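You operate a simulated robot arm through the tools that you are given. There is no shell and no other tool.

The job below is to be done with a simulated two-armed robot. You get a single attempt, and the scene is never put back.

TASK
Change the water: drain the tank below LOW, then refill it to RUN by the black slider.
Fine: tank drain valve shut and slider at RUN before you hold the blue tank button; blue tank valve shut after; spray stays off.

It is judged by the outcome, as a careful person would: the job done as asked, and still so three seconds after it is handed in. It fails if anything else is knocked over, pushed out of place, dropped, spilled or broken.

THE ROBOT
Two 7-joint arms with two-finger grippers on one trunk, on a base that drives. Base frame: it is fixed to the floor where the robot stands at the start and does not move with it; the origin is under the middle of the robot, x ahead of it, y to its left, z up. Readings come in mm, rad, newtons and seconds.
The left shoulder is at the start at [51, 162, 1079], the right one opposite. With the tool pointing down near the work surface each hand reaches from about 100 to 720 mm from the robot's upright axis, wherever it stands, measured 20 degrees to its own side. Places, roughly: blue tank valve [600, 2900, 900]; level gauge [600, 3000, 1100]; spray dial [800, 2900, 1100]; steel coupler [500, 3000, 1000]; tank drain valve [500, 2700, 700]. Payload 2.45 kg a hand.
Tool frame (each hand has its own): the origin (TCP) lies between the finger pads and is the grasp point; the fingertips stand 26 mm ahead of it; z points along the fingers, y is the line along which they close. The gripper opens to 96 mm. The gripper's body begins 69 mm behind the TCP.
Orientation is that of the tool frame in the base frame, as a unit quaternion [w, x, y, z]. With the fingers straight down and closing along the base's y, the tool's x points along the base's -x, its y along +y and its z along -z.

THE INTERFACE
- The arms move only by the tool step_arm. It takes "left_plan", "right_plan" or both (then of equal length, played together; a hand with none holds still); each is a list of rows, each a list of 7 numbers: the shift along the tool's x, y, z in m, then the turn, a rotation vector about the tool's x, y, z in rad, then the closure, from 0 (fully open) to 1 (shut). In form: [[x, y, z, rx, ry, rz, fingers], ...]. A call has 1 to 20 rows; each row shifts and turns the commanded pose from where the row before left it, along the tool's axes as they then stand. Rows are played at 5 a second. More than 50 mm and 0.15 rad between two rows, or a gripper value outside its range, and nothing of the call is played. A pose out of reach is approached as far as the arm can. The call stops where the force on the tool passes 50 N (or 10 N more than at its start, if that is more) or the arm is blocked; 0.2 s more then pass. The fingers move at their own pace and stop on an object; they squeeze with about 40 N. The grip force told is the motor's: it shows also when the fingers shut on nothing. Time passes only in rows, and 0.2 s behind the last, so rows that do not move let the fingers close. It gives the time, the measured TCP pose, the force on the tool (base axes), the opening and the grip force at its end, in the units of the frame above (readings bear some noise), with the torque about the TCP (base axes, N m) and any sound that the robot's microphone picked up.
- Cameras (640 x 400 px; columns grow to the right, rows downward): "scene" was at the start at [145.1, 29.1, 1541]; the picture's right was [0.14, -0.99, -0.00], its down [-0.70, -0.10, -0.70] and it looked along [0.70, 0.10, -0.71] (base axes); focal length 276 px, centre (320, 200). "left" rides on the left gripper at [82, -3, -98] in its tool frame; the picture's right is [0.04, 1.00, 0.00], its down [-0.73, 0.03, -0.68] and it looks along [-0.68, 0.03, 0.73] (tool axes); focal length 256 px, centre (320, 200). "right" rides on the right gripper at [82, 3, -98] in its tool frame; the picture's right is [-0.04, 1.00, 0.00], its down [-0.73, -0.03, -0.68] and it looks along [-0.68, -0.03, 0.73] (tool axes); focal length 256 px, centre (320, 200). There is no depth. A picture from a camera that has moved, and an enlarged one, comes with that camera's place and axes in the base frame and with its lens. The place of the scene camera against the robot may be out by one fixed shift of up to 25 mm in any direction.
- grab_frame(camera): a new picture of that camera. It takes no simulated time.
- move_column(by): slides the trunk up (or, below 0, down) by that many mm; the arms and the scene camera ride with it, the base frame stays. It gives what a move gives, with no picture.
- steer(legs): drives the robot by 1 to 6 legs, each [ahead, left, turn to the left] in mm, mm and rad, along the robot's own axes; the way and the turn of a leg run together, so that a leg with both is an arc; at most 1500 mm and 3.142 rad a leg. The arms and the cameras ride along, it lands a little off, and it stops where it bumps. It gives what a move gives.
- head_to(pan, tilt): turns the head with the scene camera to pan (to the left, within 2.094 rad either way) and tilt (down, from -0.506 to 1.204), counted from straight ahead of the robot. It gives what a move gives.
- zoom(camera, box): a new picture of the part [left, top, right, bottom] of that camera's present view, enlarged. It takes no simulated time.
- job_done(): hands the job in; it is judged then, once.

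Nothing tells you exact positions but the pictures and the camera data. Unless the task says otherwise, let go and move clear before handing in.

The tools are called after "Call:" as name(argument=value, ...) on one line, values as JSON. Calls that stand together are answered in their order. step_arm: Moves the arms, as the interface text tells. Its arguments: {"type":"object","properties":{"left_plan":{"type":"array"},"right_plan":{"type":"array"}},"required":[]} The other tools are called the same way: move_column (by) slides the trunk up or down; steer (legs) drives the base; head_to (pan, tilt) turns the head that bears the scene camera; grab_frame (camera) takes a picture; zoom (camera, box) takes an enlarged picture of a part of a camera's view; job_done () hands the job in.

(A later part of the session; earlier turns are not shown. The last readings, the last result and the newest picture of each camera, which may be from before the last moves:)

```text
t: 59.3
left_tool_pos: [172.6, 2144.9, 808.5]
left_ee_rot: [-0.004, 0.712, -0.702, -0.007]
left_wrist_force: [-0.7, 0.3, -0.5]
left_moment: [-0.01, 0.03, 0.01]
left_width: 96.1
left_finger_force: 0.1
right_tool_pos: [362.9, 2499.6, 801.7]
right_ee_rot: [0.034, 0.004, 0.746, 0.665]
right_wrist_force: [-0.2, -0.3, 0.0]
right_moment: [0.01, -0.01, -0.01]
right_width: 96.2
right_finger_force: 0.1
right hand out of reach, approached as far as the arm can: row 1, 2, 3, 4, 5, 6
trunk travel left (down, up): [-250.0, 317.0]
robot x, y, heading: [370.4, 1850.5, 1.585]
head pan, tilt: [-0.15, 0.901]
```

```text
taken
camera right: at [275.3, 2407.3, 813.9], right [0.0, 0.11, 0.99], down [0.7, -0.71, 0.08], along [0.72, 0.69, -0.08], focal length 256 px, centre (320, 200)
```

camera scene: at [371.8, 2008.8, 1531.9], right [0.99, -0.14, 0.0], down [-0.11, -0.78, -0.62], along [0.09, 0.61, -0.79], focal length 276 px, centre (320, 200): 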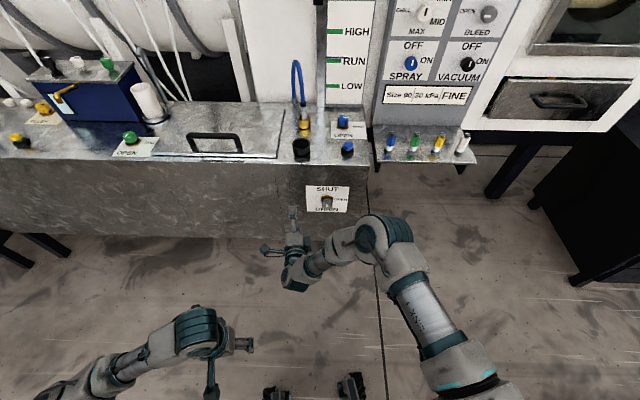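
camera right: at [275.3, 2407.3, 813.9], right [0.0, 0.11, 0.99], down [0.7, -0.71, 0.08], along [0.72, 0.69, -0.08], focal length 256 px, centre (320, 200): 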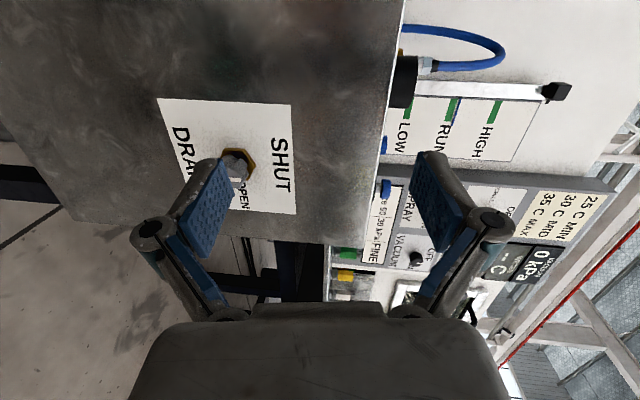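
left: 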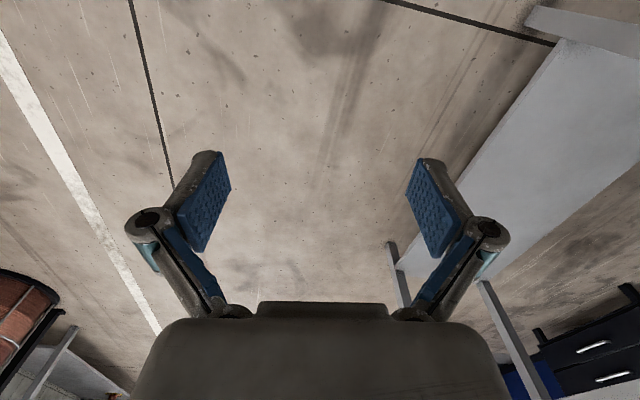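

Still short to the right, so I sidestep the robot 200 mm to the right; the knob then lies in the hand's comfortable zone left of the mid-line.

Call:
steer(legs=[[0, -210, 0]])

Call:
step_arm(right_plan=[[0.03, 0, 0, 0, 0, 0, 0], [0.03, 0, 0, 0, 0, 0, 0], [0.025, 0, 0, 0, 0, 0, 0], [0, -0.025, 0, 0, 0, 0, 0], [0, -0.025, 0, 0, 0, 0, 0], [0, -0.025, 0, 0, 0, 0, 0], [0, -0.025, 0, 0, 0, 0, 0], [0, -0.025, 0, 0, 0, 0, 0], [0, 0, 0, 0, 0, 0, 0]])

Call:
grab_frame(camera="scene")

Call:
grab_frame(camera="right")

```text
t: 61.0
left_tool_pos: [384.9, 2147.8, 808.7]
left_ee_rot: [-0.006, 0.711, -0.703, -0.007]
left_wrist_force: [0.3, -0.4, -0.4]
left_moment: [0.0, -0.01, -0.02]
left_width: 95.9
left_finger_force: 0.1
right_tool_pos: [576.6, 2503.1, 802.7]
right_ee_rot: [0.035, 0.005, 0.747, 0.664]
right_wrist_force: [-0.3, 0.5, -0.6]
right_moment: [0.0, -0.02, -0.01]
right_width: 95.9
right_finger_force: 0.1
trunk travel left (down, up): [-250.0, 317.0]
robot x, y, heading: [581.0, 1853.6, 1.579]
head pan, tilt: [-0.15, 0.901]
```

```text
t: 63.0
left_tool_pos: [388.4, 2144.4, 809.1]
left_ee_rot: [-0.005, 0.711, -0.703, -0.01]
left_wrist_force: [0.2, 0.2, 0.6]
left_moment: [0.03, 0.04, 0.0]
left_width: 95.9
left_finger_force: 0.1
right_tool_pos: [483.5, 2485.7, 708.7]
right_ee_rot: [0.038, 0.009, 0.749, 0.661]
right_wrist_force: [-0.3, -0.1, -0.4]
right_moment: [0.05, 0.0, 0.01]
right_width: 96.3
right_finger_force: 0.0
right hand out of reach, approached as far as the arm can: row 7, 8
trunk travel left (down, up): [-250.0, 317.0]
robot x, y, heading: [580.0, 1854.3, 1.578]
head pan, tilt: [-0.15, 0.901]
```

```text
taken
camera scene: at [584.5, 2010.8, 1532.0], right [0.99, -0.14, 0.0], down [-0.11, -0.78, -0.62], along [0.09, 0.61, -0.79], focal length 276 px, centre (320, 200)
```

scene: 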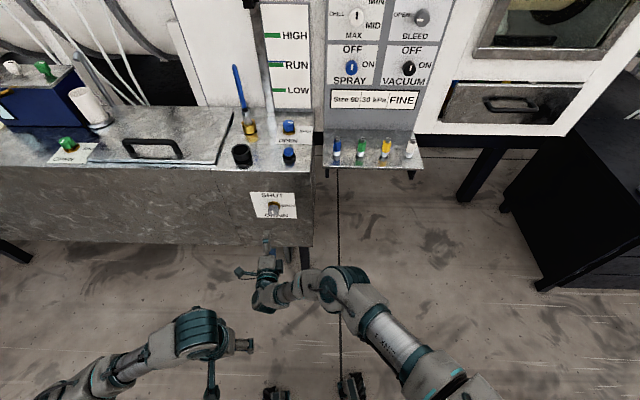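

```text
taken
camera right: at [394.7, 2393.7, 720.8], right [0.0, 0.12, 0.99], down [0.69, -0.72, 0.09], along [0.73, 0.68, -0.09], focal length 256 px, centre (320, 200)
```

right: 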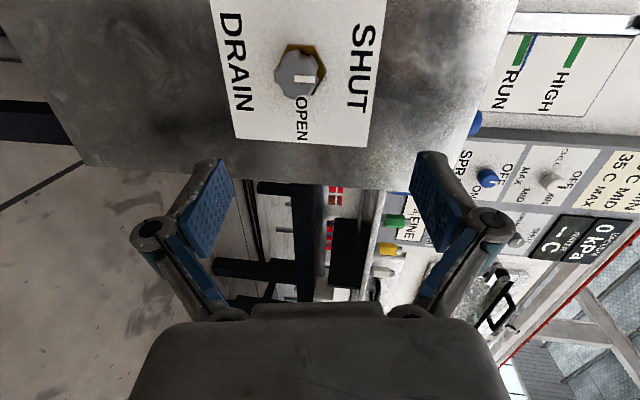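

The knob is in clear view at about (495, 2652, 667) and the hand is nearly lined up, 40 mm too high. I lower the trunk by 40 mm, then level and centre the hand.

Call:
move_column(by=-42)

Call:
step_arm(right_plan=[[-0.006, 0, 0, -0.03, 0, 0, 0], [-0.006, 0, 0, -0.03, 0, 0, 0], [0, 0, 0, -0.03, 0, 0, 0], [0, 0, 0, -0.02, 0, 0, 0], [0, 0, 0, 0, 0, 0, 0]])

Call:
grab_frame(camera="right")

```text
t: 63.8
left_tool_pos: [385.3, 2141.0, 753.9]
left_ee_rot: [0.014, 0.71, -0.704, 0.01]
left_wrist_force: [-0.2, 0.4, 0.5]
left_moment: [0.0, -0.01, -0.01]
left_width: 96.3
left_finger_force: 0.0
right_tool_pos: [484.4, 2476.0, 636.6]
right_ee_rot: [0.039, 0.008, 0.766, 0.641]
right_wrist_force: [0.7, -0.8, -0.2]
right_moment: [-0.05, 0.02, -0.02]
right_width: 95.7
right_finger_force: 0.1
trunk travel left (down, up): [-208.0, 359.0]
robot x, y, heading: [577.3, 1853.2, 1.577]
head pan, tilt: [-0.15, 0.901]
```

```text
t: 65.0
left_tool_pos: [386.1, 2140.7, 754.3]
left_ee_rot: [0.013, 0.711, -0.703, 0.01]
left_wrist_force: [0.1, 0.0, 0.8]
left_moment: [0.04, 0.03, -0.01]
left_width: 96.1
left_finger_force: 0.0
right_tool_pos: [481.8, 2469.4, 671.5]
right_ee_rot: [0.041, 0.008, 0.739, 0.672]
right_wrist_force: [0.6, -0.9, -0.4]
right_moment: [-0.01, 0.0, -0.01]
right_width: 95.9
right_finger_force: 0.0
right hand out of reach, approached as far as the arm can: row 1, 2, 3
trunk travel left (down, up): [-208.0, 359.0]
robot x, y, heading: [580.7, 1854.0, 1.576]
head pan, tilt: [-0.15, 0.901]
```

```text
taken
camera right: at [391.4, 2376.8, 680.5], right [0.0, 0.09, 1.0], down [0.68, -0.73, 0.07], along [0.73, 0.68, -0.06], focal length 256 px, centre (320, 200)
```

right: 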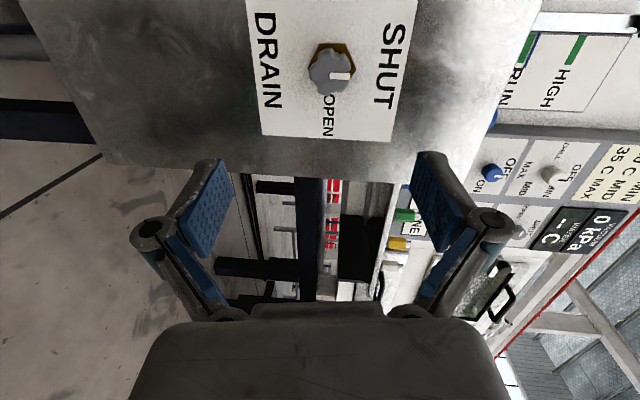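

The hand is level with the knob (z ≈ 670) and needs 13 mm right and about 185 mm ahead. I drive part of the way.

Call:
steer(legs=[[110, -13, 0]])

Call:
grab_frame(camera="right")

Call:
grab_frame(camera="scene")

```text
t: 66.2
left_tool_pos: [394.5, 2251.6, 752.7]
left_ee_rot: [0.012, 0.71, -0.704, 0.011]
left_wrist_force: [0.7, -0.1, 0.2]
left_moment: [-0.01, -0.02, -0.02]
left_width: 95.9
left_finger_force: 0.1
right_tool_pos: [489.8, 2579.4, 669.5]
right_ee_rot: [0.042, 0.007, 0.74, 0.671]
right_wrist_force: [-0.3, 0.7, -0.3]
right_moment: [0.01, 0.01, -0.02]
right_width: 95.9
right_finger_force: 0.1
trunk travel left (down, up): [-208.0, 359.0]
robot x, y, heading: [591.3, 1960.4, 1.579]
head pan, tilt: [-0.15, 0.901]
```

```text
taken
camera right: at [400.4, 2487.2, 679.2], right [-0.01, 0.1, 1.0], down [0.68, -0.73, 0.07], along [0.73, 0.68, -0.06], focal length 256 px, centre (320, 200)
```

right: 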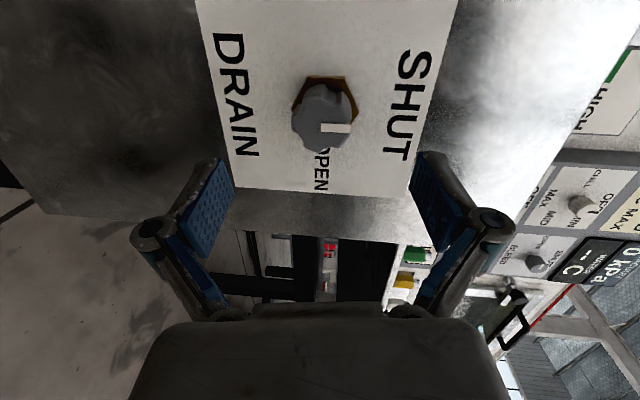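

```text
taken
camera scene: at [590.6, 2155.7, 1487.4], right [0.99, -0.14, 0.01], down [-0.11, -0.78, -0.62], along [0.09, 0.61, -0.79], focal length 276 px, centre (320, 200)
```

scene: 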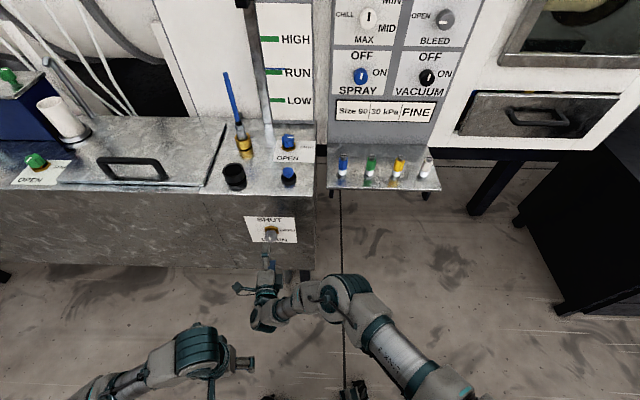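

The knob lies right on the hand's axis, about 73 mm ahead. Before gripping I test in free air that the wrist can roll the quarter turn clockwise, then roll back.

Call:
step_arm(right_plan=[[0, 0, 0, 0, 0, 0.14, 0], [0, 0, 0, 0, 0, 0.14, 0], [0, 0, 0, 0, 0, 0.14, 0], [0, 0, 0, 0, 0, 0.14, 0], [0, 0, 0, 0, 0, 0.14, 0], [0, 0, 0, 0, 0, 0.14, 0], [0, 0, 0, 0, 0, 0.14, 0], [0, 0, 0, 0, 0, 0.14, 0], [0, 0, 0, 0, 0, 0.14, 0], [0, 0, 0, 0, 0, 0.14, 0], [0, 0, 0, 0, 0, 0.14, 0], [0, 0, 0, 0, 0, 0, 0]])

```text
t: 68.8
left_tool_pos: [397.8, 2251.1, 753.9]
left_ee_rot: [0.015, 0.713, -0.701, 0.008]
left_wrist_force: [0.1, 0.9, -0.3]
left_moment: [0.0, -0.02, 0.03]
left_width: 95.9
left_finger_force: 0.1
right_tool_pos: [492.9, 2577.2, 674.0]
right_ee_rot: [-0.439, 0.521, 0.524, 0.511]
right_wrist_force: [0.4, 0.9, -0.5]
right_moment: [-0.01, -0.01, -0.02]
right_width: 96.3
right_finger_force: 0.0
trunk travel left (down, up): [-208.0, 359.0]
robot x, y, heading: [591.8, 1959.2, 1.582]
head pan, tilt: [-0.15, 0.901]
```

The full quarter turn works. I roll back, advance 80 mm onto the knob, and close.

Call:
step_arm(right_plan=[[0, 0, 0, 0, 0, -0.14, 0], [0, 0, 0, 0, 0, -0.14, 0], [0, 0, 0, 0, 0, -0.14, 0], [0, 0, 0, 0, 0, -0.14, 0], [0, 0, 0, 0, 0, -0.14, 0], [0, 0, 0, 0, 0, -0.14, 0], [0, 0, 0, 0, 0, -0.14, 0], [0, 0, 0, 0, 0, -0.14, 0], [0, 0, 0, 0, 0, -0.14, 0], [0, 0, 0, 0, 0, -0.14, 0], [0, 0, 0, 0, 0, -0.14, 0], [0, 0, 0.02, 0, 0, 0, 0], [0, 0, 0.02, 0, 0, 0, 0], [0, 0, 0.02, 0, 0, 0, 0], [0, 0, 0, 0, 0, 0, 0]])

Call:
grab_frame(camera="right")

```text
t: 72.0
left_tool_pos: [398.3, 2249.8, 753.4]
left_ee_rot: [0.016, 0.713, -0.701, 0.008]
left_wrist_force: [0.2, 0.4, 0.0]
left_moment: [0.01, 0.08, -0.02]
left_width: 95.9
left_finger_force: 0.1
right_tool_pos: [493.2, 2634.4, 679.4]
right_ee_rot: [0.043, 0.011, 0.741, 0.67]
right_wrist_force: [0.5, -0.2, -0.4]
right_moment: [-0.02, -0.04, -0.03]
right_width: 95.9
right_finger_force: 0.1
right hand out of reach, approached as far as the arm can: row 13, 14
trunk travel left (down, up): [-208.0, 359.0]
robot x, y, heading: [591.8, 1963.4, 1.582]
head pan, tilt: [-0.15, 0.901]
```

```text
taken
camera right: at [403.1, 2542.6, 688.6], right [0.0, 0.1, 0.99], down [0.68, -0.73, 0.07], along [0.73, 0.68, -0.07], focal length 256 px, centre (320, 200)
```

right: 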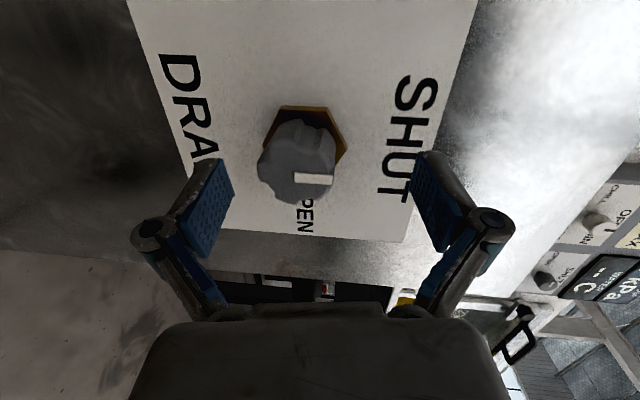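

The knob sits 12 mm below my hand's axis and 20 mm more is needed. I lower the trunk slightly and nudge the base ahead.

Call:
move_column(by=-12)

Call:
steer(legs=[[18, 0, 0]])

Call:
grab_frame(camera="right")

```text
t: 72.6
left_tool_pos: [398.0, 2248.4, 737.7]
left_ee_rot: [0.021, 0.713, -0.7, 0.014]
left_wrist_force: [0.0, 0.6, 0.0]
left_moment: [-0.03, 0.0, -0.02]
left_width: 96.3
left_finger_force: 0.0
right_tool_pos: [491.5, 2634.2, 668.0]
right_ee_rot: [0.041, 0.01, 0.741, 0.67]
right_wrist_force: [-0.9, -1.0, 0.1]
right_moment: [0.0, 0.01, -0.04]
right_width: 95.9
right_finger_force: 0.1
trunk travel left (down, up): [-196.0, 371.0]
robot x, y, heading: [586.2, 1964.0, 1.581]
head pan, tilt: [-0.15, 0.901]
```

```text
t: 73.4
left_tool_pos: [397.6, 2266.6, 737.8]
left_ee_rot: [0.021, 0.713, -0.701, 0.014]
left_wrist_force: [-0.3, 0.7, 0.4]
left_moment: [-0.01, 0.01, -0.04]
left_width: 95.9
left_finger_force: 0.1
right_tool_pos: [493.0, 2652.0, 668.5]
right_ee_rot: [0.041, 0.011, 0.741, 0.671]
right_wrist_force: [-0.6, 1.4, -0.2]
right_moment: [-0.02, -0.02, 0.0]
right_width: 96.0
right_finger_force: 0.1
trunk travel left (down, up): [-196.0, 371.0]
robot x, y, heading: [589.4, 1981.1, 1.581]
head pan, tilt: [-0.15, 0.901]
```

```text
taken
camera right: at [402.8, 2560.4, 677.1], right [0.0, 0.1, 1.0], down [0.68, -0.73, 0.07], along [0.73, 0.68, -0.07], focal length 256 px, centre (320, 200)
```

right: 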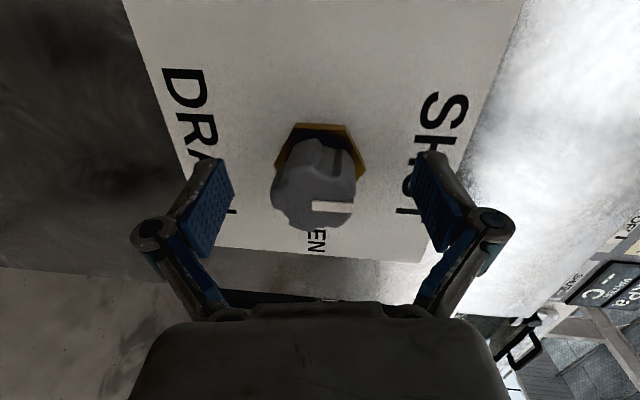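

The knob's front face is now between the finger pads. I close gently onto it.

Call:
step_arm(right_plan=[[0, -0.003, 0.003, 0, 0, 0, 0.2], [0, 0, 0, 0, 0, 0, 0.5], [0, 0, 0, 0, 0, 0, 1.0], [0, 0, 0, 0, 0, 0, 1.0], [0, 0, 0, 0, 0, 0, 1.0]])

Call:
grab_frame(camera="right")

```text
t: 74.6
left_tool_pos: [397.3, 2267.5, 736.0]
left_ee_rot: [0.023, 0.716, -0.698, 0.014]
left_wrist_force: [-0.1, 0.4, 0.0]
left_moment: [0.04, 0.0, -0.03]
left_width: 95.9
left_finger_force: 0.1
right_tool_pos: [492.7, 2652.7, 666.0]
right_ee_rot: [0.042, 0.012, 0.742, 0.669]
right_wrist_force: [3.2, -4.5, -10.1]
right_moment: [1.07, -0.18, 0.02]
right_width: 41.7
right_finger_force: 44.9
trunk travel left (down, up): [-196.0, 371.0]
robot x, y, heading: [593.0, 1984.4, 1.58]
head pan, tilt: [-0.15, 0.901]
```

```text
taken
camera right: at [403.6, 2560.8, 675.4], right [0.0, 0.1, 1.0], down [0.68, -0.73, 0.07], along [0.73, 0.68, -0.07], focal length 256 px, centre (320, 200)
```

right: 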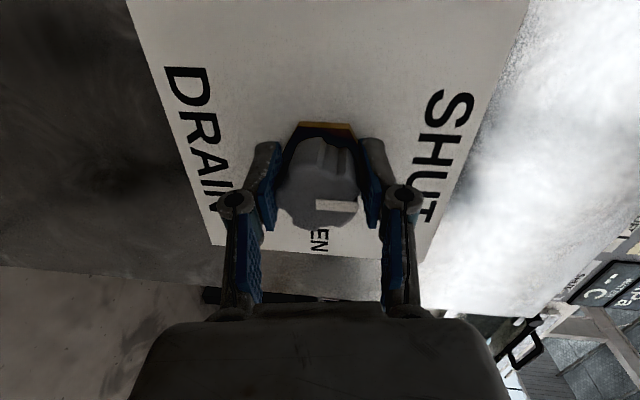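

Gripped firmly (41.7 mm). I turn it a quarter turn clockwise, from SHUT toward OPEN.

Call:
step_arm(right_plan=[[0, 0, 0, 0, 0, 0.13, 1], [0, 0, 0, 0, 0, 0.13, 1], [0, 0, 0, 0, 0, 0.13, 1], [0, 0, 0, 0, 0, 0.13, 1], [0, 0, 0, 0, 0, 0.13, 1], [0, 0, 0, 0, 0, 0.13, 1]])

Call:
grab_frame(camera="right")

```text
t: 76.0
left_tool_pos: [398.6, 2266.3, 737.1]
left_ee_rot: [0.024, 0.716, -0.698, 0.014]
left_wrist_force: [0.7, 1.0, 0.3]
left_moment: [0.01, -0.02, 0.0]
left_width: 96.1
left_finger_force: 0.1
right_tool_pos: [494.1, 2653.7, 668.5]
right_ee_rot: [-0.217, 0.293, 0.68, 0.636]
right_wrist_force: [6.9, -4.4, -8.1]
right_moment: [1.32, -0.25, 0.19]
right_width: 42.2
right_finger_force: 45.0
trunk travel left (down, up): [-196.0, 371.0]
robot x, y, heading: [593.0, 1980.9, 1.58]
head pan, tilt: [-0.15, 0.901]
```

```text
taken
camera right: at [427.6, 2565.4, 734.6], right [0.7, 0.01, 0.71], down [0.46, -0.76, -0.45], along [0.54, 0.64, -0.54], focal length 256 px, centre (320, 200)
```

right: 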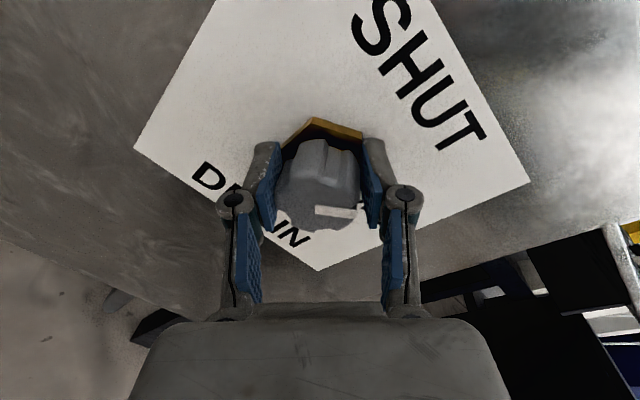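

The knob turns with the hand. I complete the quarter turn.

Call:
step_arm(right_plan=[[0, 0, 0, 0, 0, 0.13, 1], [0, 0, 0, 0, 0, 0.13, 1], [0, 0, 0, 0, 0, 0.13, 1], [0, 0, 0, 0, 0, 0.13, 1], [0, 0, 0, 0, 0, 0.13, 1], [0, 0, 0, 0, 0, 0.13, 1], [0, 0, 0, 0, 0, 0, 1]])

Call:
grab_frame(camera="right")

Call:
zoom(camera="scene", box=[220, 0, 420, 125])

```text
t: 77.6
left_tool_pos: [400.8, 2266.6, 738.8]
left_ee_rot: [0.024, 0.715, -0.699, 0.012]
left_wrist_force: [-0.7, -0.5, -0.5]
left_moment: [0.01, 0.0, 0.01]
left_width: 96.1
left_finger_force: 0.0
right_tool_pos: [495.7, 2653.4, 669.3]
right_ee_rot: [-0.443, 0.53, 0.515, 0.508]
right_wrist_force: [18.7, 8.0, 8.6]
right_moment: [0.16, -0.93, -1.1]
right_width: 41.5
right_finger_force: 45.1
trunk travel left (down, up): [-196.0, 371.0]
robot x, y, heading: [592.3, 1982.7, 1.582]
head pan, tilt: [-0.15, 0.901]
```

```text
taken
camera right: at [487.0, 2563.3, 760.4], right [1.0, -0.08, 0.01], down [-0.05, -0.74, -0.67], along [0.06, 0.67, -0.74], focal length 256 px, centre (320, 200)
```

right: 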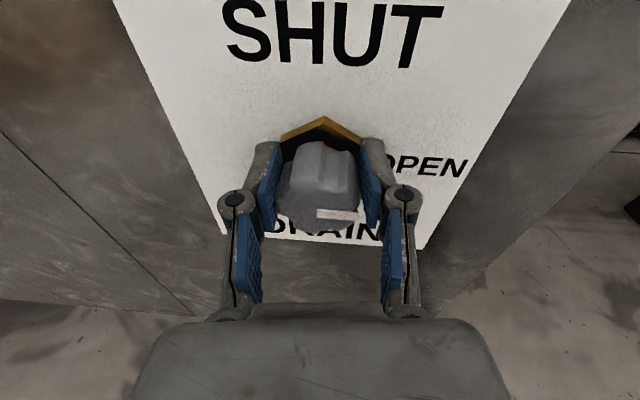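

```text
3.20 times, centred on (320, 62) of scene
camera zoom: at [600.6, 2182.9, 1474.7], right [0.99, -0.14, 0.0], down [-0.11, -0.78, -0.62], along [0.09, 0.61, -0.79], focal length 882 px, centre (320, 640)
```

zoom: 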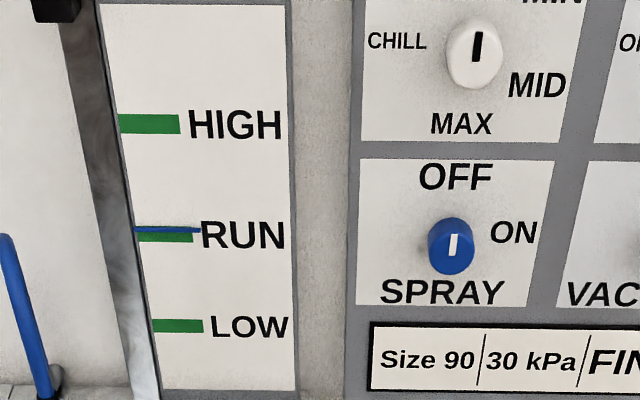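

The pointer is at OPEN. I hold for a few seconds and watch the blue water line on the gauge.

Call:
step_arm(right_plan=[[0, 0, 0, 0, 0, 0, 1], [0, 0, 0, 0, 0, 0, 1], [0, 0, 0, 0, 0, 0, 1], [0, 0, 0, 0, 0, 0, 1], [0, 0, 0, 0, 0, 0, 1], [0, 0, 0, 0, 0, 0, 1], [0, 0, 0, 0, 0, 0, 1], [0, 0, 0, 0, 0, 0, 1], [0, 0, 0, 0, 0, 0, 1], [0, 0, 0, 0, 0, 0, 1]])

Call:
zoom(camera="scene", box=[220, 0, 420, 125])

```text
t: 79.8
left_tool_pos: [399.9, 2265.9, 737.9]
left_ee_rot: [0.025, 0.715, -0.698, 0.012]
left_wrist_force: [0.4, 0.6, 0.1]
left_moment: [0.0, -0.01, 0.04]
left_width: 96.2
left_finger_force: 0.0
right_tool_pos: [496.2, 2652.6, 668.8]
right_ee_rot: [-0.443, 0.529, 0.515, 0.508]
right_wrist_force: [16.3, 16.7, 15.1]
right_moment: [0.27, -0.5, -0.92]
right_width: 41.2
right_finger_force: 44.7
trunk travel left (down, up): [-196.0, 371.0]
robot x, y, heading: [593.0, 1974.8, 1.579]
head pan, tilt: [-0.15, 0.901]
```

```text
3.20 times, centred on (320, 62) of scene
camera zoom: at [600.7, 2182.7, 1474.7], right [0.99, -0.14, 0.0], down [-0.11, -0.78, -0.62], along [0.09, 0.61, -0.79], focal length 882 px, centre (320, 640)
```

zoom: 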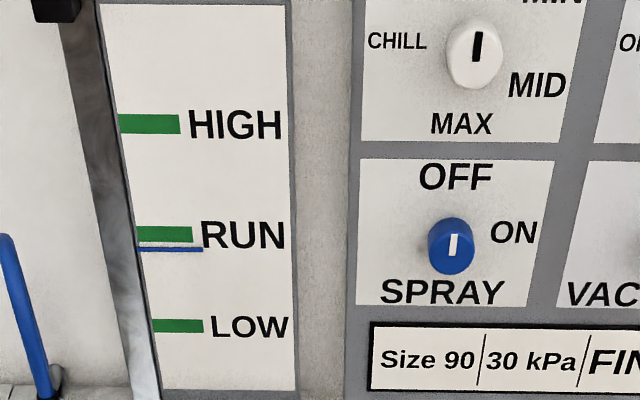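

The level is falling (already below RUN). I keep waiting, about 8 more seconds.

Call:
step_arm(right_plan=[[0, 0, 0, 0, 0, 0, 1], [0, 0, 0, 0, 0, 0, 1], [0, 0, 0, 0, 0, 0, 1], [0, 0, 0, 0, 0, 0, 1], [0, 0, 0, 0, 0, 0, 1], [0, 0, 0, 0, 0, 0, 1], [0, 0, 0, 0, 0, 0, 1], [0, 0, 0, 0, 0, 0, 1], [0, 0, 0, 0, 0, 0, 1], [0, 0, 0, 0, 0, 0, 1], [0, 0, 0, 0, 0, 0, 1], [0, 0, 0, 0, 0, 0, 1], [0, 0, 0, 0, 0, 0, 1], [0, 0, 0, 0, 0, 0, 1], [0, 0, 0, 0, 0, 0, 1], [0, 0, 0, 0, 0, 0, 1], [0, 0, 0, 0, 0, 0, 1], [0, 0, 0, 0, 0, 0, 1], [0, 0, 0, 0, 0, 0, 1], [0, 0, 0, 0, 0, 0, 1]])

Call:
step_arm(right_plan=[[0, 0, 0, 0, 0, 0, 1], [0, 0, 0, 0, 0, 0, 1], [0, 0, 0, 0, 0, 0, 1], [0, 0, 0, 0, 0, 0, 1], [0, 0, 0, 0, 0, 0, 1], [0, 0, 0, 0, 0, 0, 1], [0, 0, 0, 0, 0, 0, 1], [0, 0, 0, 0, 0, 0, 1], [0, 0, 0, 0, 0, 0, 1], [0, 0, 0, 0, 0, 0, 1], [0, 0, 0, 0, 0, 0, 1], [0, 0, 0, 0, 0, 0, 1], [0, 0, 0, 0, 0, 0, 1], [0, 0, 0, 0, 0, 0, 1], [0, 0, 0, 0, 0, 0, 1], [0, 0, 0, 0, 0, 0, 1], [0, 0, 0, 0, 0, 0, 1], [0, 0, 0, 0, 0, 0, 1], [0, 0, 0, 0, 0, 0, 1], [0, 0, 0, 0, 0, 0, 1]])

Call:
zoom(camera="scene", box=[220, 0, 420, 125])

```text
t: 84.0
left_tool_pos: [400.1, 2266.0, 737.8]
left_ee_rot: [0.024, 0.715, -0.699, 0.012]
left_wrist_force: [-1.1, 0.7, 0.8]
left_moment: [0.02, -0.03, 0.01]
left_width: 96.1
left_finger_force: 0.2
right_tool_pos: [495.9, 2653.5, 669.2]
right_ee_rot: [-0.443, 0.53, 0.515, 0.508]
right_wrist_force: [15.9, 15.7, 14.8]
right_moment: [0.22, -0.25, -1.03]
right_width: 41.6
right_finger_force: 44.8
trunk travel left (down, up): [-196.0, 371.0]
robot x, y, heading: [591.5, 1981.1, 1.586]
head pan, tilt: [-0.15, 0.901]
```

```text
t: 88.2
left_tool_pos: [399.9, 2266.1, 738.1]
left_ee_rot: [0.024, 0.716, -0.698, 0.013]
left_wrist_force: [0.0, -0.9, -0.1]
left_moment: [-0.03, -0.01, 0.04]
left_width: 96.2
left_finger_force: 0.1
right_tool_pos: [495.9, 2653.0, 670.0]
right_ee_rot: [-0.443, 0.53, 0.515, 0.508]
right_wrist_force: [17.2, 14.1, 14.4]
right_moment: [0.19, -0.2, -1.01]
right_width: 41.6
right_finger_force: 45.1
trunk travel left (down, up): [-196.0, 371.0]
robot x, y, heading: [587.9, 1983.2, 1.578]
head pan, tilt: [-0.15, 0.901]
```

```text
3.20 times, centred on (320, 62) of scene
camera zoom: at [601.0, 2182.6, 1474.7], right [0.99, -0.14, 0.0], down [-0.11, -0.78, -0.62], along [0.09, 0.61, -0.79], focal length 882 px, centre (320, 640)
```

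zoom: 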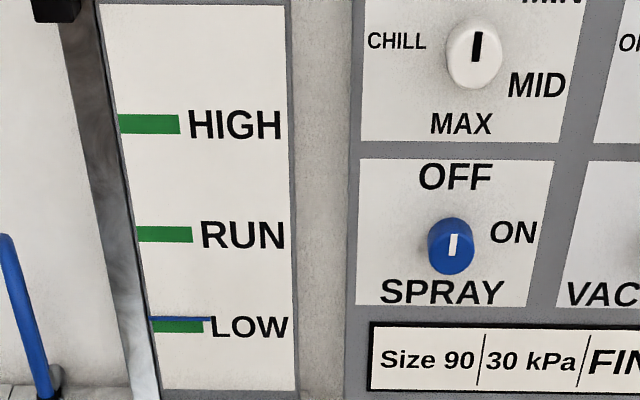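

The level is just at LOW. About 4 more seconds will take it clearly below.

Call:
step_arm(right_plan=[[0, 0, 0, 0, 0, 0, 1], [0, 0, 0, 0, 0, 0, 1], [0, 0, 0, 0, 0, 0, 1], [0, 0, 0, 0, 0, 0, 1], [0, 0, 0, 0, 0, 0, 1], [0, 0, 0, 0, 0, 0, 1], [0, 0, 0, 0, 0, 0, 1], [0, 0, 0, 0, 0, 0, 1], [0, 0, 0, 0, 0, 0, 1], [0, 0, 0, 0, 0, 0, 1], [0, 0, 0, 0, 0, 0, 1], [0, 0, 0, 0, 0, 0, 1], [0, 0, 0, 0, 0, 0, 1], [0, 0, 0, 0, 0, 0, 1], [0, 0, 0, 0, 0, 0, 1], [0, 0, 0, 0, 0, 0, 1], [0, 0, 0, 0, 0, 0, 1], [0, 0, 0, 0, 0, 0, 1]])

Call:
zoom(camera="scene", box=[220, 0, 420, 125])

```text
t: 92.0
left_tool_pos: [400.1, 2265.0, 737.9]
left_ee_rot: [0.024, 0.715, -0.698, 0.012]
left_wrist_force: [-0.1, -0.2, -0.2]
left_moment: [0.0, 0.03, 0.0]
left_width: 96.0
left_finger_force: 0.1
right_tool_pos: [496.0, 2653.2, 669.5]
right_ee_rot: [-0.442, 0.53, 0.515, 0.508]
right_wrist_force: [18.1, 13.6, 13.3]
right_moment: [0.24, -0.23, -1.03]
right_width: 41.5
right_finger_force: 45.1
trunk travel left (down, up): [-196.0, 371.0]
robot x, y, heading: [591.7, 1978.1, 1.582]
head pan, tilt: [-0.15, 0.901]
```

```text
3.20 times, centred on (320, 62) of scene
camera zoom: at [601.1, 2182.5, 1474.6], right [0.99, -0.14, 0.0], down [-0.11, -0.78, -0.62], along [0.09, 0.61, -0.79], focal length 882 px, centre (320, 640)
```

zoom: 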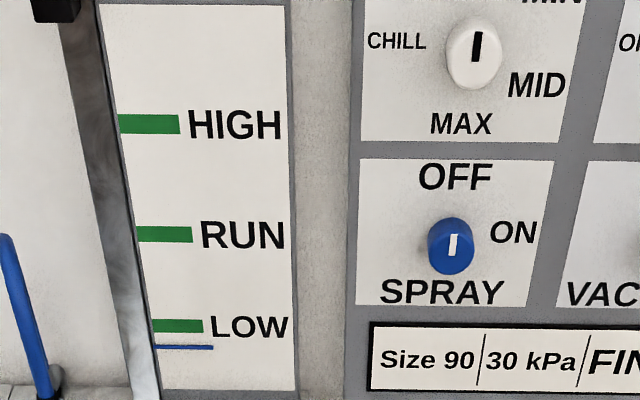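

The water is clearly below LOW. I turn the drain knob back counter-clockwise to SHUT.

Call:
step_arm(right_plan=[[0, 0, 0, 0, 0, -0.13, 1], [0, 0, 0, 0, 0, -0.13, 1], [0, 0, 0, 0, 0, -0.13, 1], [0, 0, 0, 0, 0, -0.13, 1], [0, 0, 0, 0, 0, -0.13, 1], [0, 0, 0, 0, 0, -0.13, 1], [0, 0, 0, 0, 0, -0.13, 1], [0, 0, 0, 0, 0, -0.13, 1], [0, 0, 0, 0, 0, -0.13, 1], [0, 0, 0, 0, 0, -0.13, 1], [0, 0, 0, 0, 0, -0.13, 1], [0, 0, 0, 0, 0, -0.14, 1], [0, 0, 0, 0, 0, 0, 1]])

Call:
grab_frame(camera="right")

Call:
zoom(camera="scene", box=[220, 0, 420, 125])

```text
t: 94.8
left_tool_pos: [398.5, 2267.5, 736.9]
left_ee_rot: [0.025, 0.716, -0.697, 0.014]
left_wrist_force: [0.3, 0.5, 0.1]
left_moment: [0.01, 0.01, -0.01]
left_width: 96.1
left_finger_force: 0.1
right_tool_pos: [492.4, 2651.3, 665.7]
right_ee_rot: [0.046, 0.007, 0.741, 0.67]
right_wrist_force: [8.9, 0.4, -10.7]
right_moment: [0.93, -0.18, -0.5]
right_width: 41.6
right_finger_force: 44.7
trunk travel left (down, up): [-196.0, 371.0]
robot x, y, heading: [591.9, 1982.6, 1.576]
head pan, tilt: [-0.15, 0.901]
```

```text
taken
camera right: at [403.2, 2560.2, 674.5], right [-0.01, 0.1, 0.99], down [0.68, -0.73, 0.08], along [0.73, 0.68, -0.06], focal length 256 px, centre (320, 200)
```

right: 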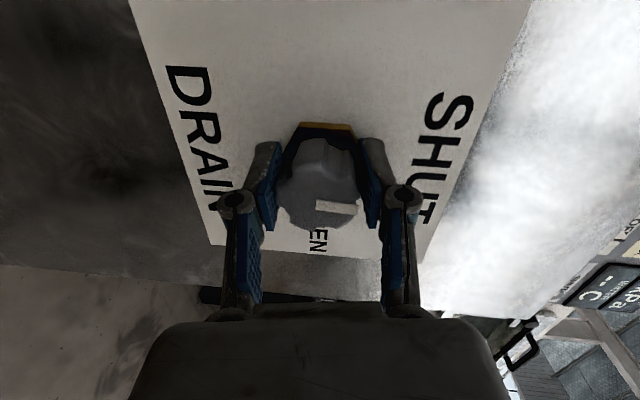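

```text
3.20 times, centred on (320, 62) of scene
camera zoom: at [597.4, 2185.7, 1474.0], right [0.99, -0.14, 0.0], down [-0.11, -0.78, -0.62], along [0.09, 0.61, -0.79], focal length 882 px, centre (320, 640)
```

zoom: 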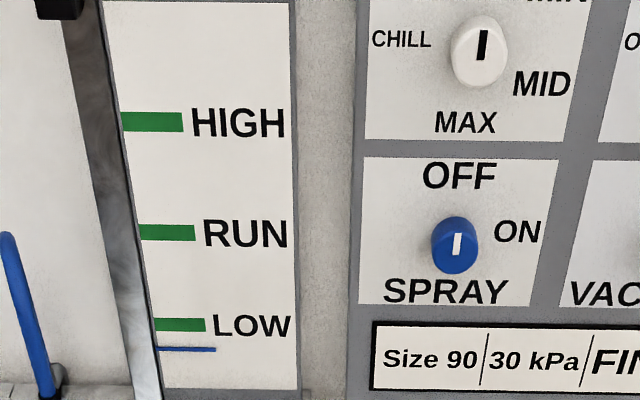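

The level has stopped just below LOW. I give the knob a small extra nudge to the SHUT stop, release it and back away.

Call:
step_arm(right_plan=[[0, 0, 0, 0, 0, -0.06, 1], [0, 0, 0, 0, 0, -0.04, 1], [0, 0, 0, 0, 0, 0, 1], [0, 0, 0, 0, 0, 0, 0.4], [0, 0, 0, 0, 0, 0, 0], [0, 0, 0, 0, 0, 0, 0], [0, 0, -0.03, 0, 0, 0, 0], [0, 0, -0.03, 0, 0, 0, 0], [0, 0, -0.03, 0, 0, 0, 0], [0, 0, 0, 0, 0, 0, 0]])

Call:
grab_frame(camera="right")

Call:
grab_frame(camera="scene")

```text
t: 97.0
left_tool_pos: [397.8, 2265.8, 736.6]
left_ee_rot: [0.024, 0.715, -0.699, 0.013]
left_wrist_force: [-0.6, -0.8, 1.3]
left_moment: [0.02, 0.0, -0.01]
left_width: 96.0
left_finger_force: 0.1
right_tool_pos: [487.1, 2563.5, 675.1]
right_ee_rot: [0.079, -0.029, 0.738, 0.669]
right_wrist_force: [0.4, 0.1, -0.3]
right_moment: [-0.04, -0.01, -0.03]
right_width: 95.9
right_finger_force: 0.0
trunk travel left (down, up): [-196.0, 371.0]
robot x, y, heading: [590.0, 1982.5, 1.577]
head pan, tilt: [-0.15, 0.901]
```

```text
taken
camera right: at [398.0, 2470.4, 675.0], right [-0.11, 0.1, 0.99], down [0.68, -0.72, 0.15], along [0.73, 0.68, 0.01], focal length 256 px, centre (320, 200)
```

right: 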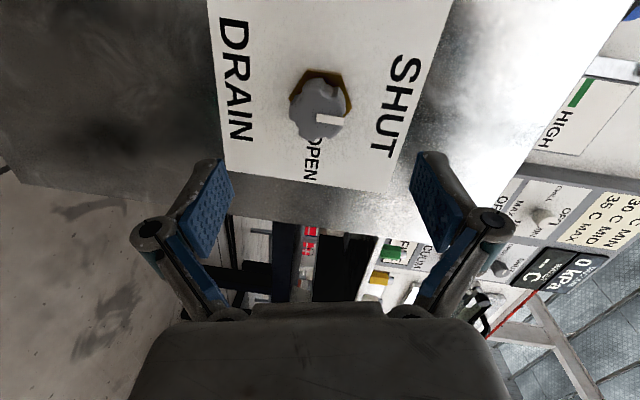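

```text
taken
camera scene: at [595.1, 2183.6, 1474.4], right [0.99, -0.14, 0.0], down [-0.11, -0.78, -0.62], along [0.09, 0.61, -0.79], focal length 276 px, centre (320, 200)
```

scene: 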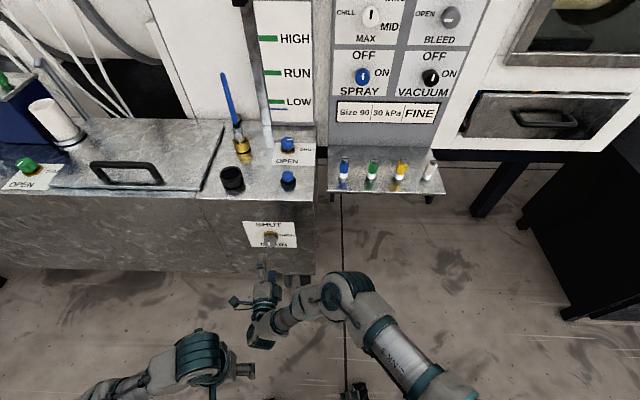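

The drain is SHUT and the water line is steady below LOW. Next is the slider at about (509, 3021, 1256): I raise the trunk, roll the hand so its camera is on top, and lift it.

Call:
move_column(by=200)

Call:
step_arm(right_plan=[[0, 0, 0, 0, 0, 0.14, 0.3], [0, 0, 0, 0, 0, 0.14, 0.3], [0, 0, 0, 0, 0, 0.14, 0.3], [0, 0, 0, 0, 0, 0.14, 0.3], [0, 0, 0, 0, 0, 0.14, 0.3], [0, 0, 0, 0, 0, 0.14, 0.3], [0, 0, 0, 0, 0, 0.14, 0.3], [0, 0, 0, 0, 0, 0.14, 0.3], [0, 0, 0, 0, 0, 0.14, 0.3], [0, 0, 0, 0, 0, 0.14, 0.3], [0, 0, 0, 0, 0, 0.14, 0.3], [0, 0, 0, 0, 0, 0.1, 0.3], [0.04, 0, 0, 0, 0, 0, 0.3], [0.04, 0, 0, 0, 0, 0, 0.3], [0.04, 0, 0, 0, 0, 0, 0.3], [0.04, 0, 0, 0, 0, 0, 0.3], [0, 0, 0, 0, 0, 0, 0.3]])

Call:
head_to(pan=0.1, tilt=0.6)

Call:
grab_frame(camera="scene")

Call:
grab_frame(camera="right")

```text
t: 99.2
left_tool_pos: [398.6, 2264.0, 939.4]
left_ee_rot: [0.022, 0.712, -0.702, 0.014]
left_wrist_force: [0.8, 0.8, 0.3]
left_moment: [-0.02, 0.04, -0.02]
left_width: 96.2
left_finger_force: 0.0
right_tool_pos: [486.9, 2562.4, 875.0]
right_ee_rot: [0.078, -0.03, 0.739, 0.669]
right_wrist_force: [0.6, 0.2, 0.0]
right_moment: [0.03, -0.03, -0.05]
right_width: 95.9
right_finger_force: 0.1
trunk travel left (down, up): [-396.0, 171.0]
robot x, y, heading: [590.9, 1980.6, 1.58]
head pan, tilt: [-0.15, 0.901]
```

```text
t: 102.8
left_tool_pos: [398.8, 2265.1, 940.0]
left_ee_rot: [0.021, 0.713, -0.701, 0.014]
left_wrist_force: [0.7, 0.1, -0.3]
left_moment: [-0.01, -0.03, -0.03]
left_width: 95.9
left_finger_force: 0.1
right_tool_pos: [473.9, 2578.7, 1035.9]
right_ee_rot: [-0.436, 0.519, 0.526, 0.513]
right_wrist_force: [0.2, -0.3, -0.2]
right_moment: [0.0, 0.02, 0.01]
right_width: 67.3
right_finger_force: 0.0
trunk travel left (down, up): [-396.0, 171.0]
robot x, y, heading: [588.0, 1977.1, 1.58]
head pan, tilt: [-0.15, 0.901]
```

```text
t: 103.6
left_tool_pos: [399.7, 2264.7, 938.7]
left_ee_rot: [0.021, 0.713, -0.701, 0.012]
left_wrist_force: [0.7, 0.1, -0.7]
left_moment: [0.01, -0.02, -0.01]
left_width: 96.3
left_finger_force: 0.0
right_tool_pos: [473.4, 2579.6, 1033.6]
right_ee_rot: [-0.435, 0.521, 0.525, 0.514]
right_wrist_force: [0.0, 0.1, -0.1]
right_moment: [-0.01, 0.0, -0.03]
right_width: 67.1
right_finger_force: 0.0
trunk travel left (down, up): [-396.0, 171.0]
robot x, y, heading: [593.1, 1978.7, 1.586]
head pan, tilt: [0.099, 0.6]
```

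```text
taken
camera scene: at [575.7, 2084.5, 1704.1], right [0.99, 0.11, 0.0], down [0.06, -0.57, -0.82], along [-0.09, 0.82, -0.57], focal length 276 px, centre (320, 200)
```

scene: 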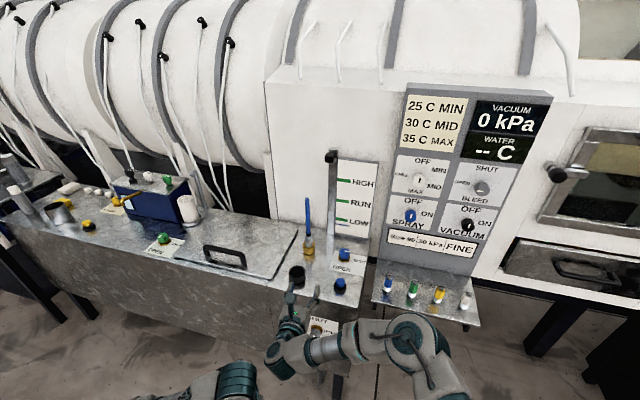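

```text
taken
camera right: at [462.0, 2488.1, 1125.6], right [1.0, -0.07, 0.05], down [-0.02, -0.74, -0.67], along [0.08, 0.66, -0.74], focal length 256 px, centre (320, 200)
```

right: 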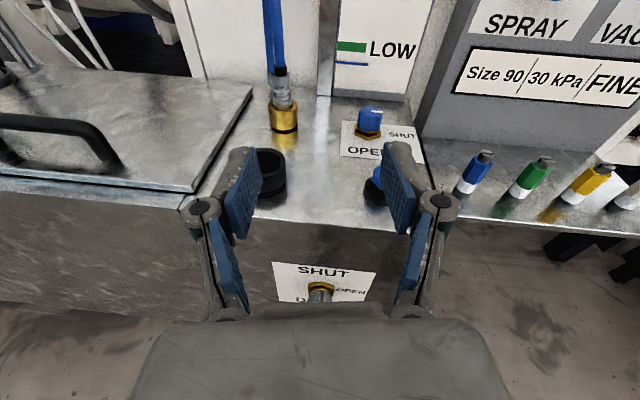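

I level the hand and raise it to slider height, then check the view.

Call:
step_arm(right_plan=[[0.04, 0, 0, 0.03, 0.03, 0, 0.3], [0.04, 0, 0, 0.03, 0.03, 0, 0.3], [0.04, 0, 0, 0.02, 0.03, 0, 0.3], [0.04, 0.005, 0, 0, 0, 0, 0.3], [0.04, 0.005, 0, 0, 0, 0, 0.3], [0.02, 0, 0, 0, 0, 0, 0.3], [0, 0, 0, 0, 0, 0, 0.3]])

Call:
grab_frame(camera="right")

Call:
grab_frame(camera="scene")

```text
t: 105.2
left_tool_pos: [398.3, 2264.5, 939.2]
left_ee_rot: [0.02, 0.713, -0.701, 0.013]
left_wrist_force: [0.1, 0.3, 0.2]
left_moment: [0.0, 0.01, -0.02]
left_width: 95.7
left_finger_force: 0.2
right_tool_pos: [465.7, 2589.7, 1254.5]
right_ee_rot: [-0.479, 0.478, 0.526, 0.515]
right_wrist_force: [-0.9, -0.8, 0.2]
right_moment: [0.01, -0.02, -0.03]
right_width: 67.3
right_finger_force: 0.1
trunk travel left (down, up): [-396.0, 171.0]
robot x, y, heading: [592.2, 1979.5, 1.582]
head pan, tilt: [0.099, 0.6]
```

```text
taken
camera right: at [462.5, 2491.0, 1337.8], right [1.0, 0.01, 0.04], down [0.04, -0.69, -0.73], along [0.02, 0.73, -0.69], focal length 256 px, centre (320, 200)
```

right: 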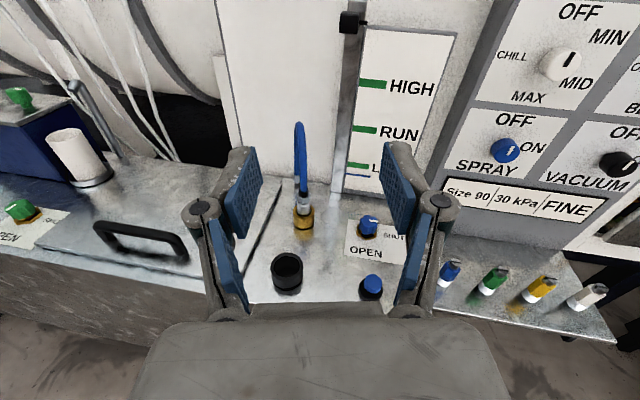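

```text
taken
camera scene: at [576.1, 2084.7, 1704.1], right [0.99, 0.11, 0.0], down [0.06, -0.56, -0.82], along [-0.09, 0.82, -0.57], focal length 276 px, centre (320, 200)
```

scene: 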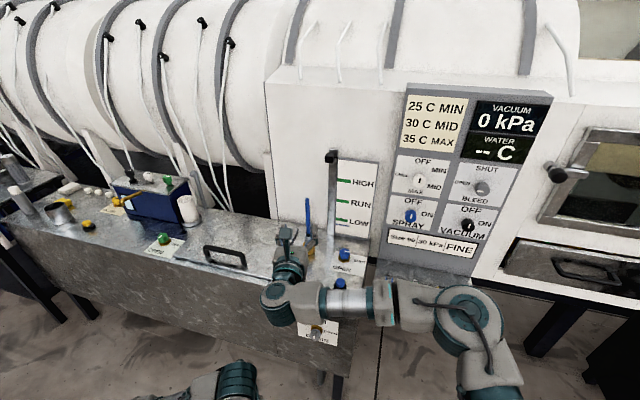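

The slider is seen near (509, 3010, 1257) from the wrist camera too. I drive 230 mm ahead and 40 mm right.

Call:
steer(legs=[[230, -42, 0]])

Call:
head_to(pan=0.2, tilt=0.7)

Call:
grab_frame(camera="right")

Call:
grab_frame(camera="scene")

```text
t: 106.9
left_tool_pos: [438.0, 2494.8, 939.9]
left_ee_rot: [0.021, 0.713, -0.701, 0.012]
left_wrist_force: [-1.1, 0.0, 0.7]
left_moment: [-0.01, 0.0, 0.0]
left_width: 95.8
left_finger_force: 0.0
right_tool_pos: [504.9, 2820.1, 1254.0]
right_ee_rot: [-0.48, 0.478, 0.526, 0.515]
right_wrist_force: [0.8, 0.4, 0.2]
right_moment: [0.0, 0.03, -0.02]
right_width: 67.5
right_finger_force: 0.0
trunk travel left (down, up): [-396.0, 171.0]
robot x, y, heading: [632.5, 2208.8, 1.581]
head pan, tilt: [0.099, 0.6]
```

```text
t: 107.6
left_tool_pos: [437.7, 2494.0, 938.8]
left_ee_rot: [0.021, 0.713, -0.7, 0.012]
left_wrist_force: [-0.7, 0.4, -0.3]
left_moment: [0.0, 0.03, 0.02]
left_width: 96.2
left_finger_force: 0.1
right_tool_pos: [505.5, 2818.8, 1256.4]
right_ee_rot: [-0.48, 0.478, 0.525, 0.515]
right_wrist_force: [-0.3, 0.3, 0.0]
right_moment: [0.03, 0.02, 0.01]
right_width: 67.1
right_finger_force: 0.1
trunk travel left (down, up): [-396.0, 171.0]
robot x, y, heading: [632.6, 2213.2, 1.584]
head pan, tilt: [0.201, 0.7]
```

```text
taken
camera right: at [502.9, 2719.8, 1338.8], right [1.0, 0.01, 0.04], down [0.04, -0.68, -0.73], along [0.02, 0.73, -0.68], focal length 256 px, centre (320, 200)
```

right: 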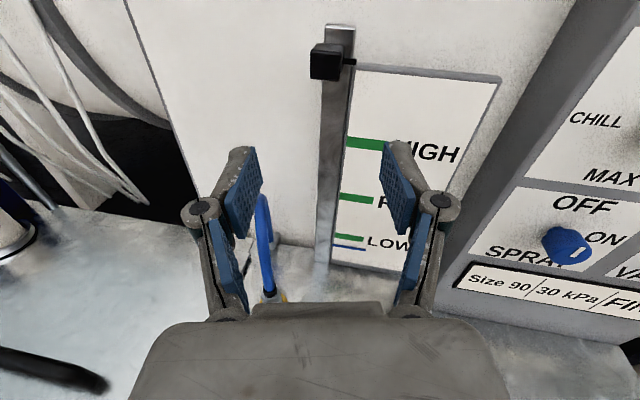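

```text
taken
camera scene: at [607.5, 2311.7, 1695.5], right [0.98, 0.21, 0.0], down [0.14, -0.63, -0.76], along [-0.16, 0.75, -0.65], focal length 276 px, centre (320, 200)
```

scene: 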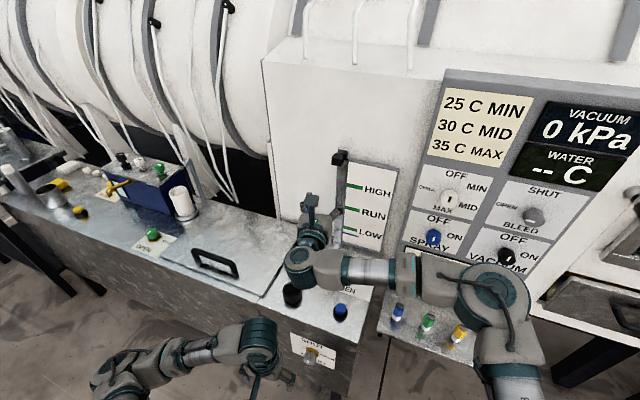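

Slider's front face is about 180 mm ahead of the hand and 9 mm up, at ≈ (509, 3001, 1264). I extend the arm in small steps.

Call:
step_arm(right_plan=[[0.004, 0.002, 0.03, 0, 0, 0, 0.3], [0.004, 0.002, 0.03, 0, 0, 0, 0.3], [0, 0, 0.03, 0, 0, 0, 0.3], [0, 0, 0, 0, 0, 0, 0.3]])

Call:
grab_frame(camera="right")

```text
t: 108.6
left_tool_pos: [439.6, 2493.7, 939.4]
left_ee_rot: [0.021, 0.713, -0.701, 0.012]
left_wrist_force: [0.4, 0.2, 0.1]
left_moment: [0.0, 0.02, -0.04]
left_width: 96.1
left_finger_force: 0.1
right_tool_pos: [509.7, 2908.8, 1263.9]
right_ee_rot: [-0.48, 0.478, 0.525, 0.515]
right_wrist_force: [-0.5, -0.2, -0.3]
right_moment: [0.01, -0.02, -0.04]
right_width: 67.3
right_finger_force: 0.1
trunk travel left (down, up): [-396.0, 171.0]
robot x, y, heading: [630.7, 2211.4, 1.58]
head pan, tilt: [0.201, 0.7]
```

```text
taken
camera right: at [505.8, 2809.6, 1346.6], right [1.0, 0.01, 0.04], down [0.04, -0.68, -0.73], along [0.02, 0.73, -0.68], focal length 256 px, centre (320, 200)
```

right: 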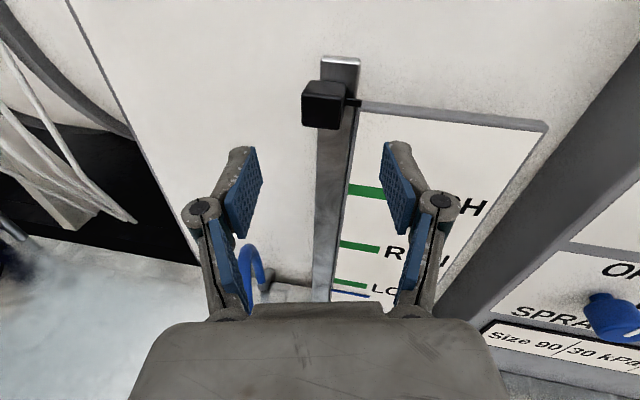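

Well aligned; the block's face is about 95 mm ahead. I extend another 80 mm so the fingertips straddle it.

Call:
step_arm(right_plan=[[0, 0, 0.03, 0, 0, 0, 0.3], [0, 0, 0.03, 0, 0, 0, 0.3], [0, 0, 0.02, 0, 0, 0, 0.3], [0, 0, 0, 0, 0, 0, 0.3]])

Call:
grab_frame(camera="right")

Call:
grab_frame(camera="scene")

```text
t: 109.6
left_tool_pos: [439.2, 2493.5, 940.8]
left_ee_rot: [0.021, 0.713, -0.701, 0.012]
left_wrist_force: [0.3, -0.3, -1.2]
left_moment: [0.01, 0.0, 0.02]
left_width: 95.9
left_finger_force: 0.1
right_tool_pos: [506.8, 2988.3, 1263.5]
right_ee_rot: [-0.48, 0.478, 0.525, 0.515]
right_wrist_force: [-0.8, -0.6, 0.3]
right_moment: [0.01, 0.01, 0.05]
right_width: 67.3
right_finger_force: 0.1
trunk travel left (down, up): [-396.0, 171.0]
robot x, y, heading: [632.8, 2212.6, 1.581]
head pan, tilt: [0.201, 0.7]
```

```text
taken
camera right: at [504.1, 2890.0, 1345.8], right [1.0, 0.01, 0.04], down [0.04, -0.68, -0.73], along [0.02, 0.73, -0.68], focal length 256 px, centre (320, 200)
```

right: 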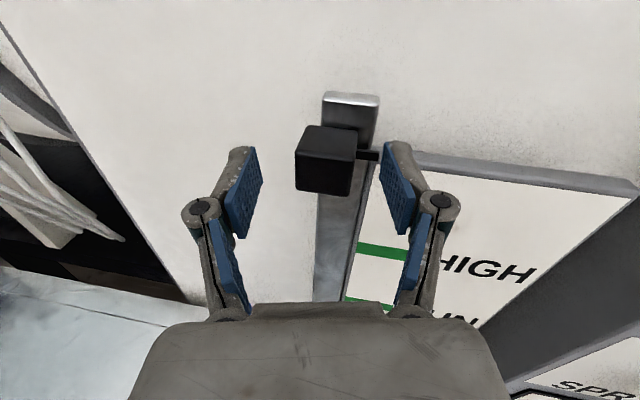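

```text
taken
camera scene: at [606.9, 2311.7, 1695.5], right [0.98, 0.21, 0.0], down [0.14, -0.63, -0.76], along [-0.16, 0.75, -0.65], focal length 276 px, centre (320, 200)
```

scene: 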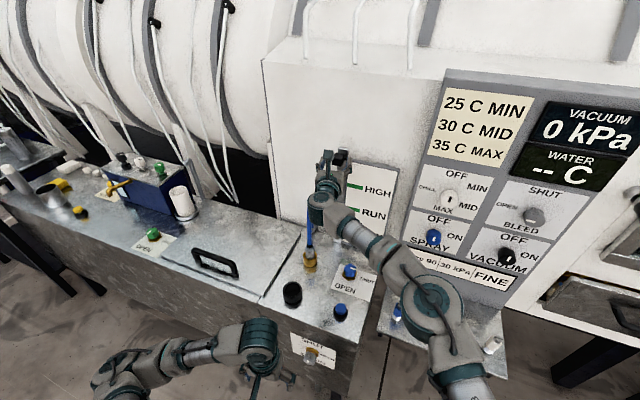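

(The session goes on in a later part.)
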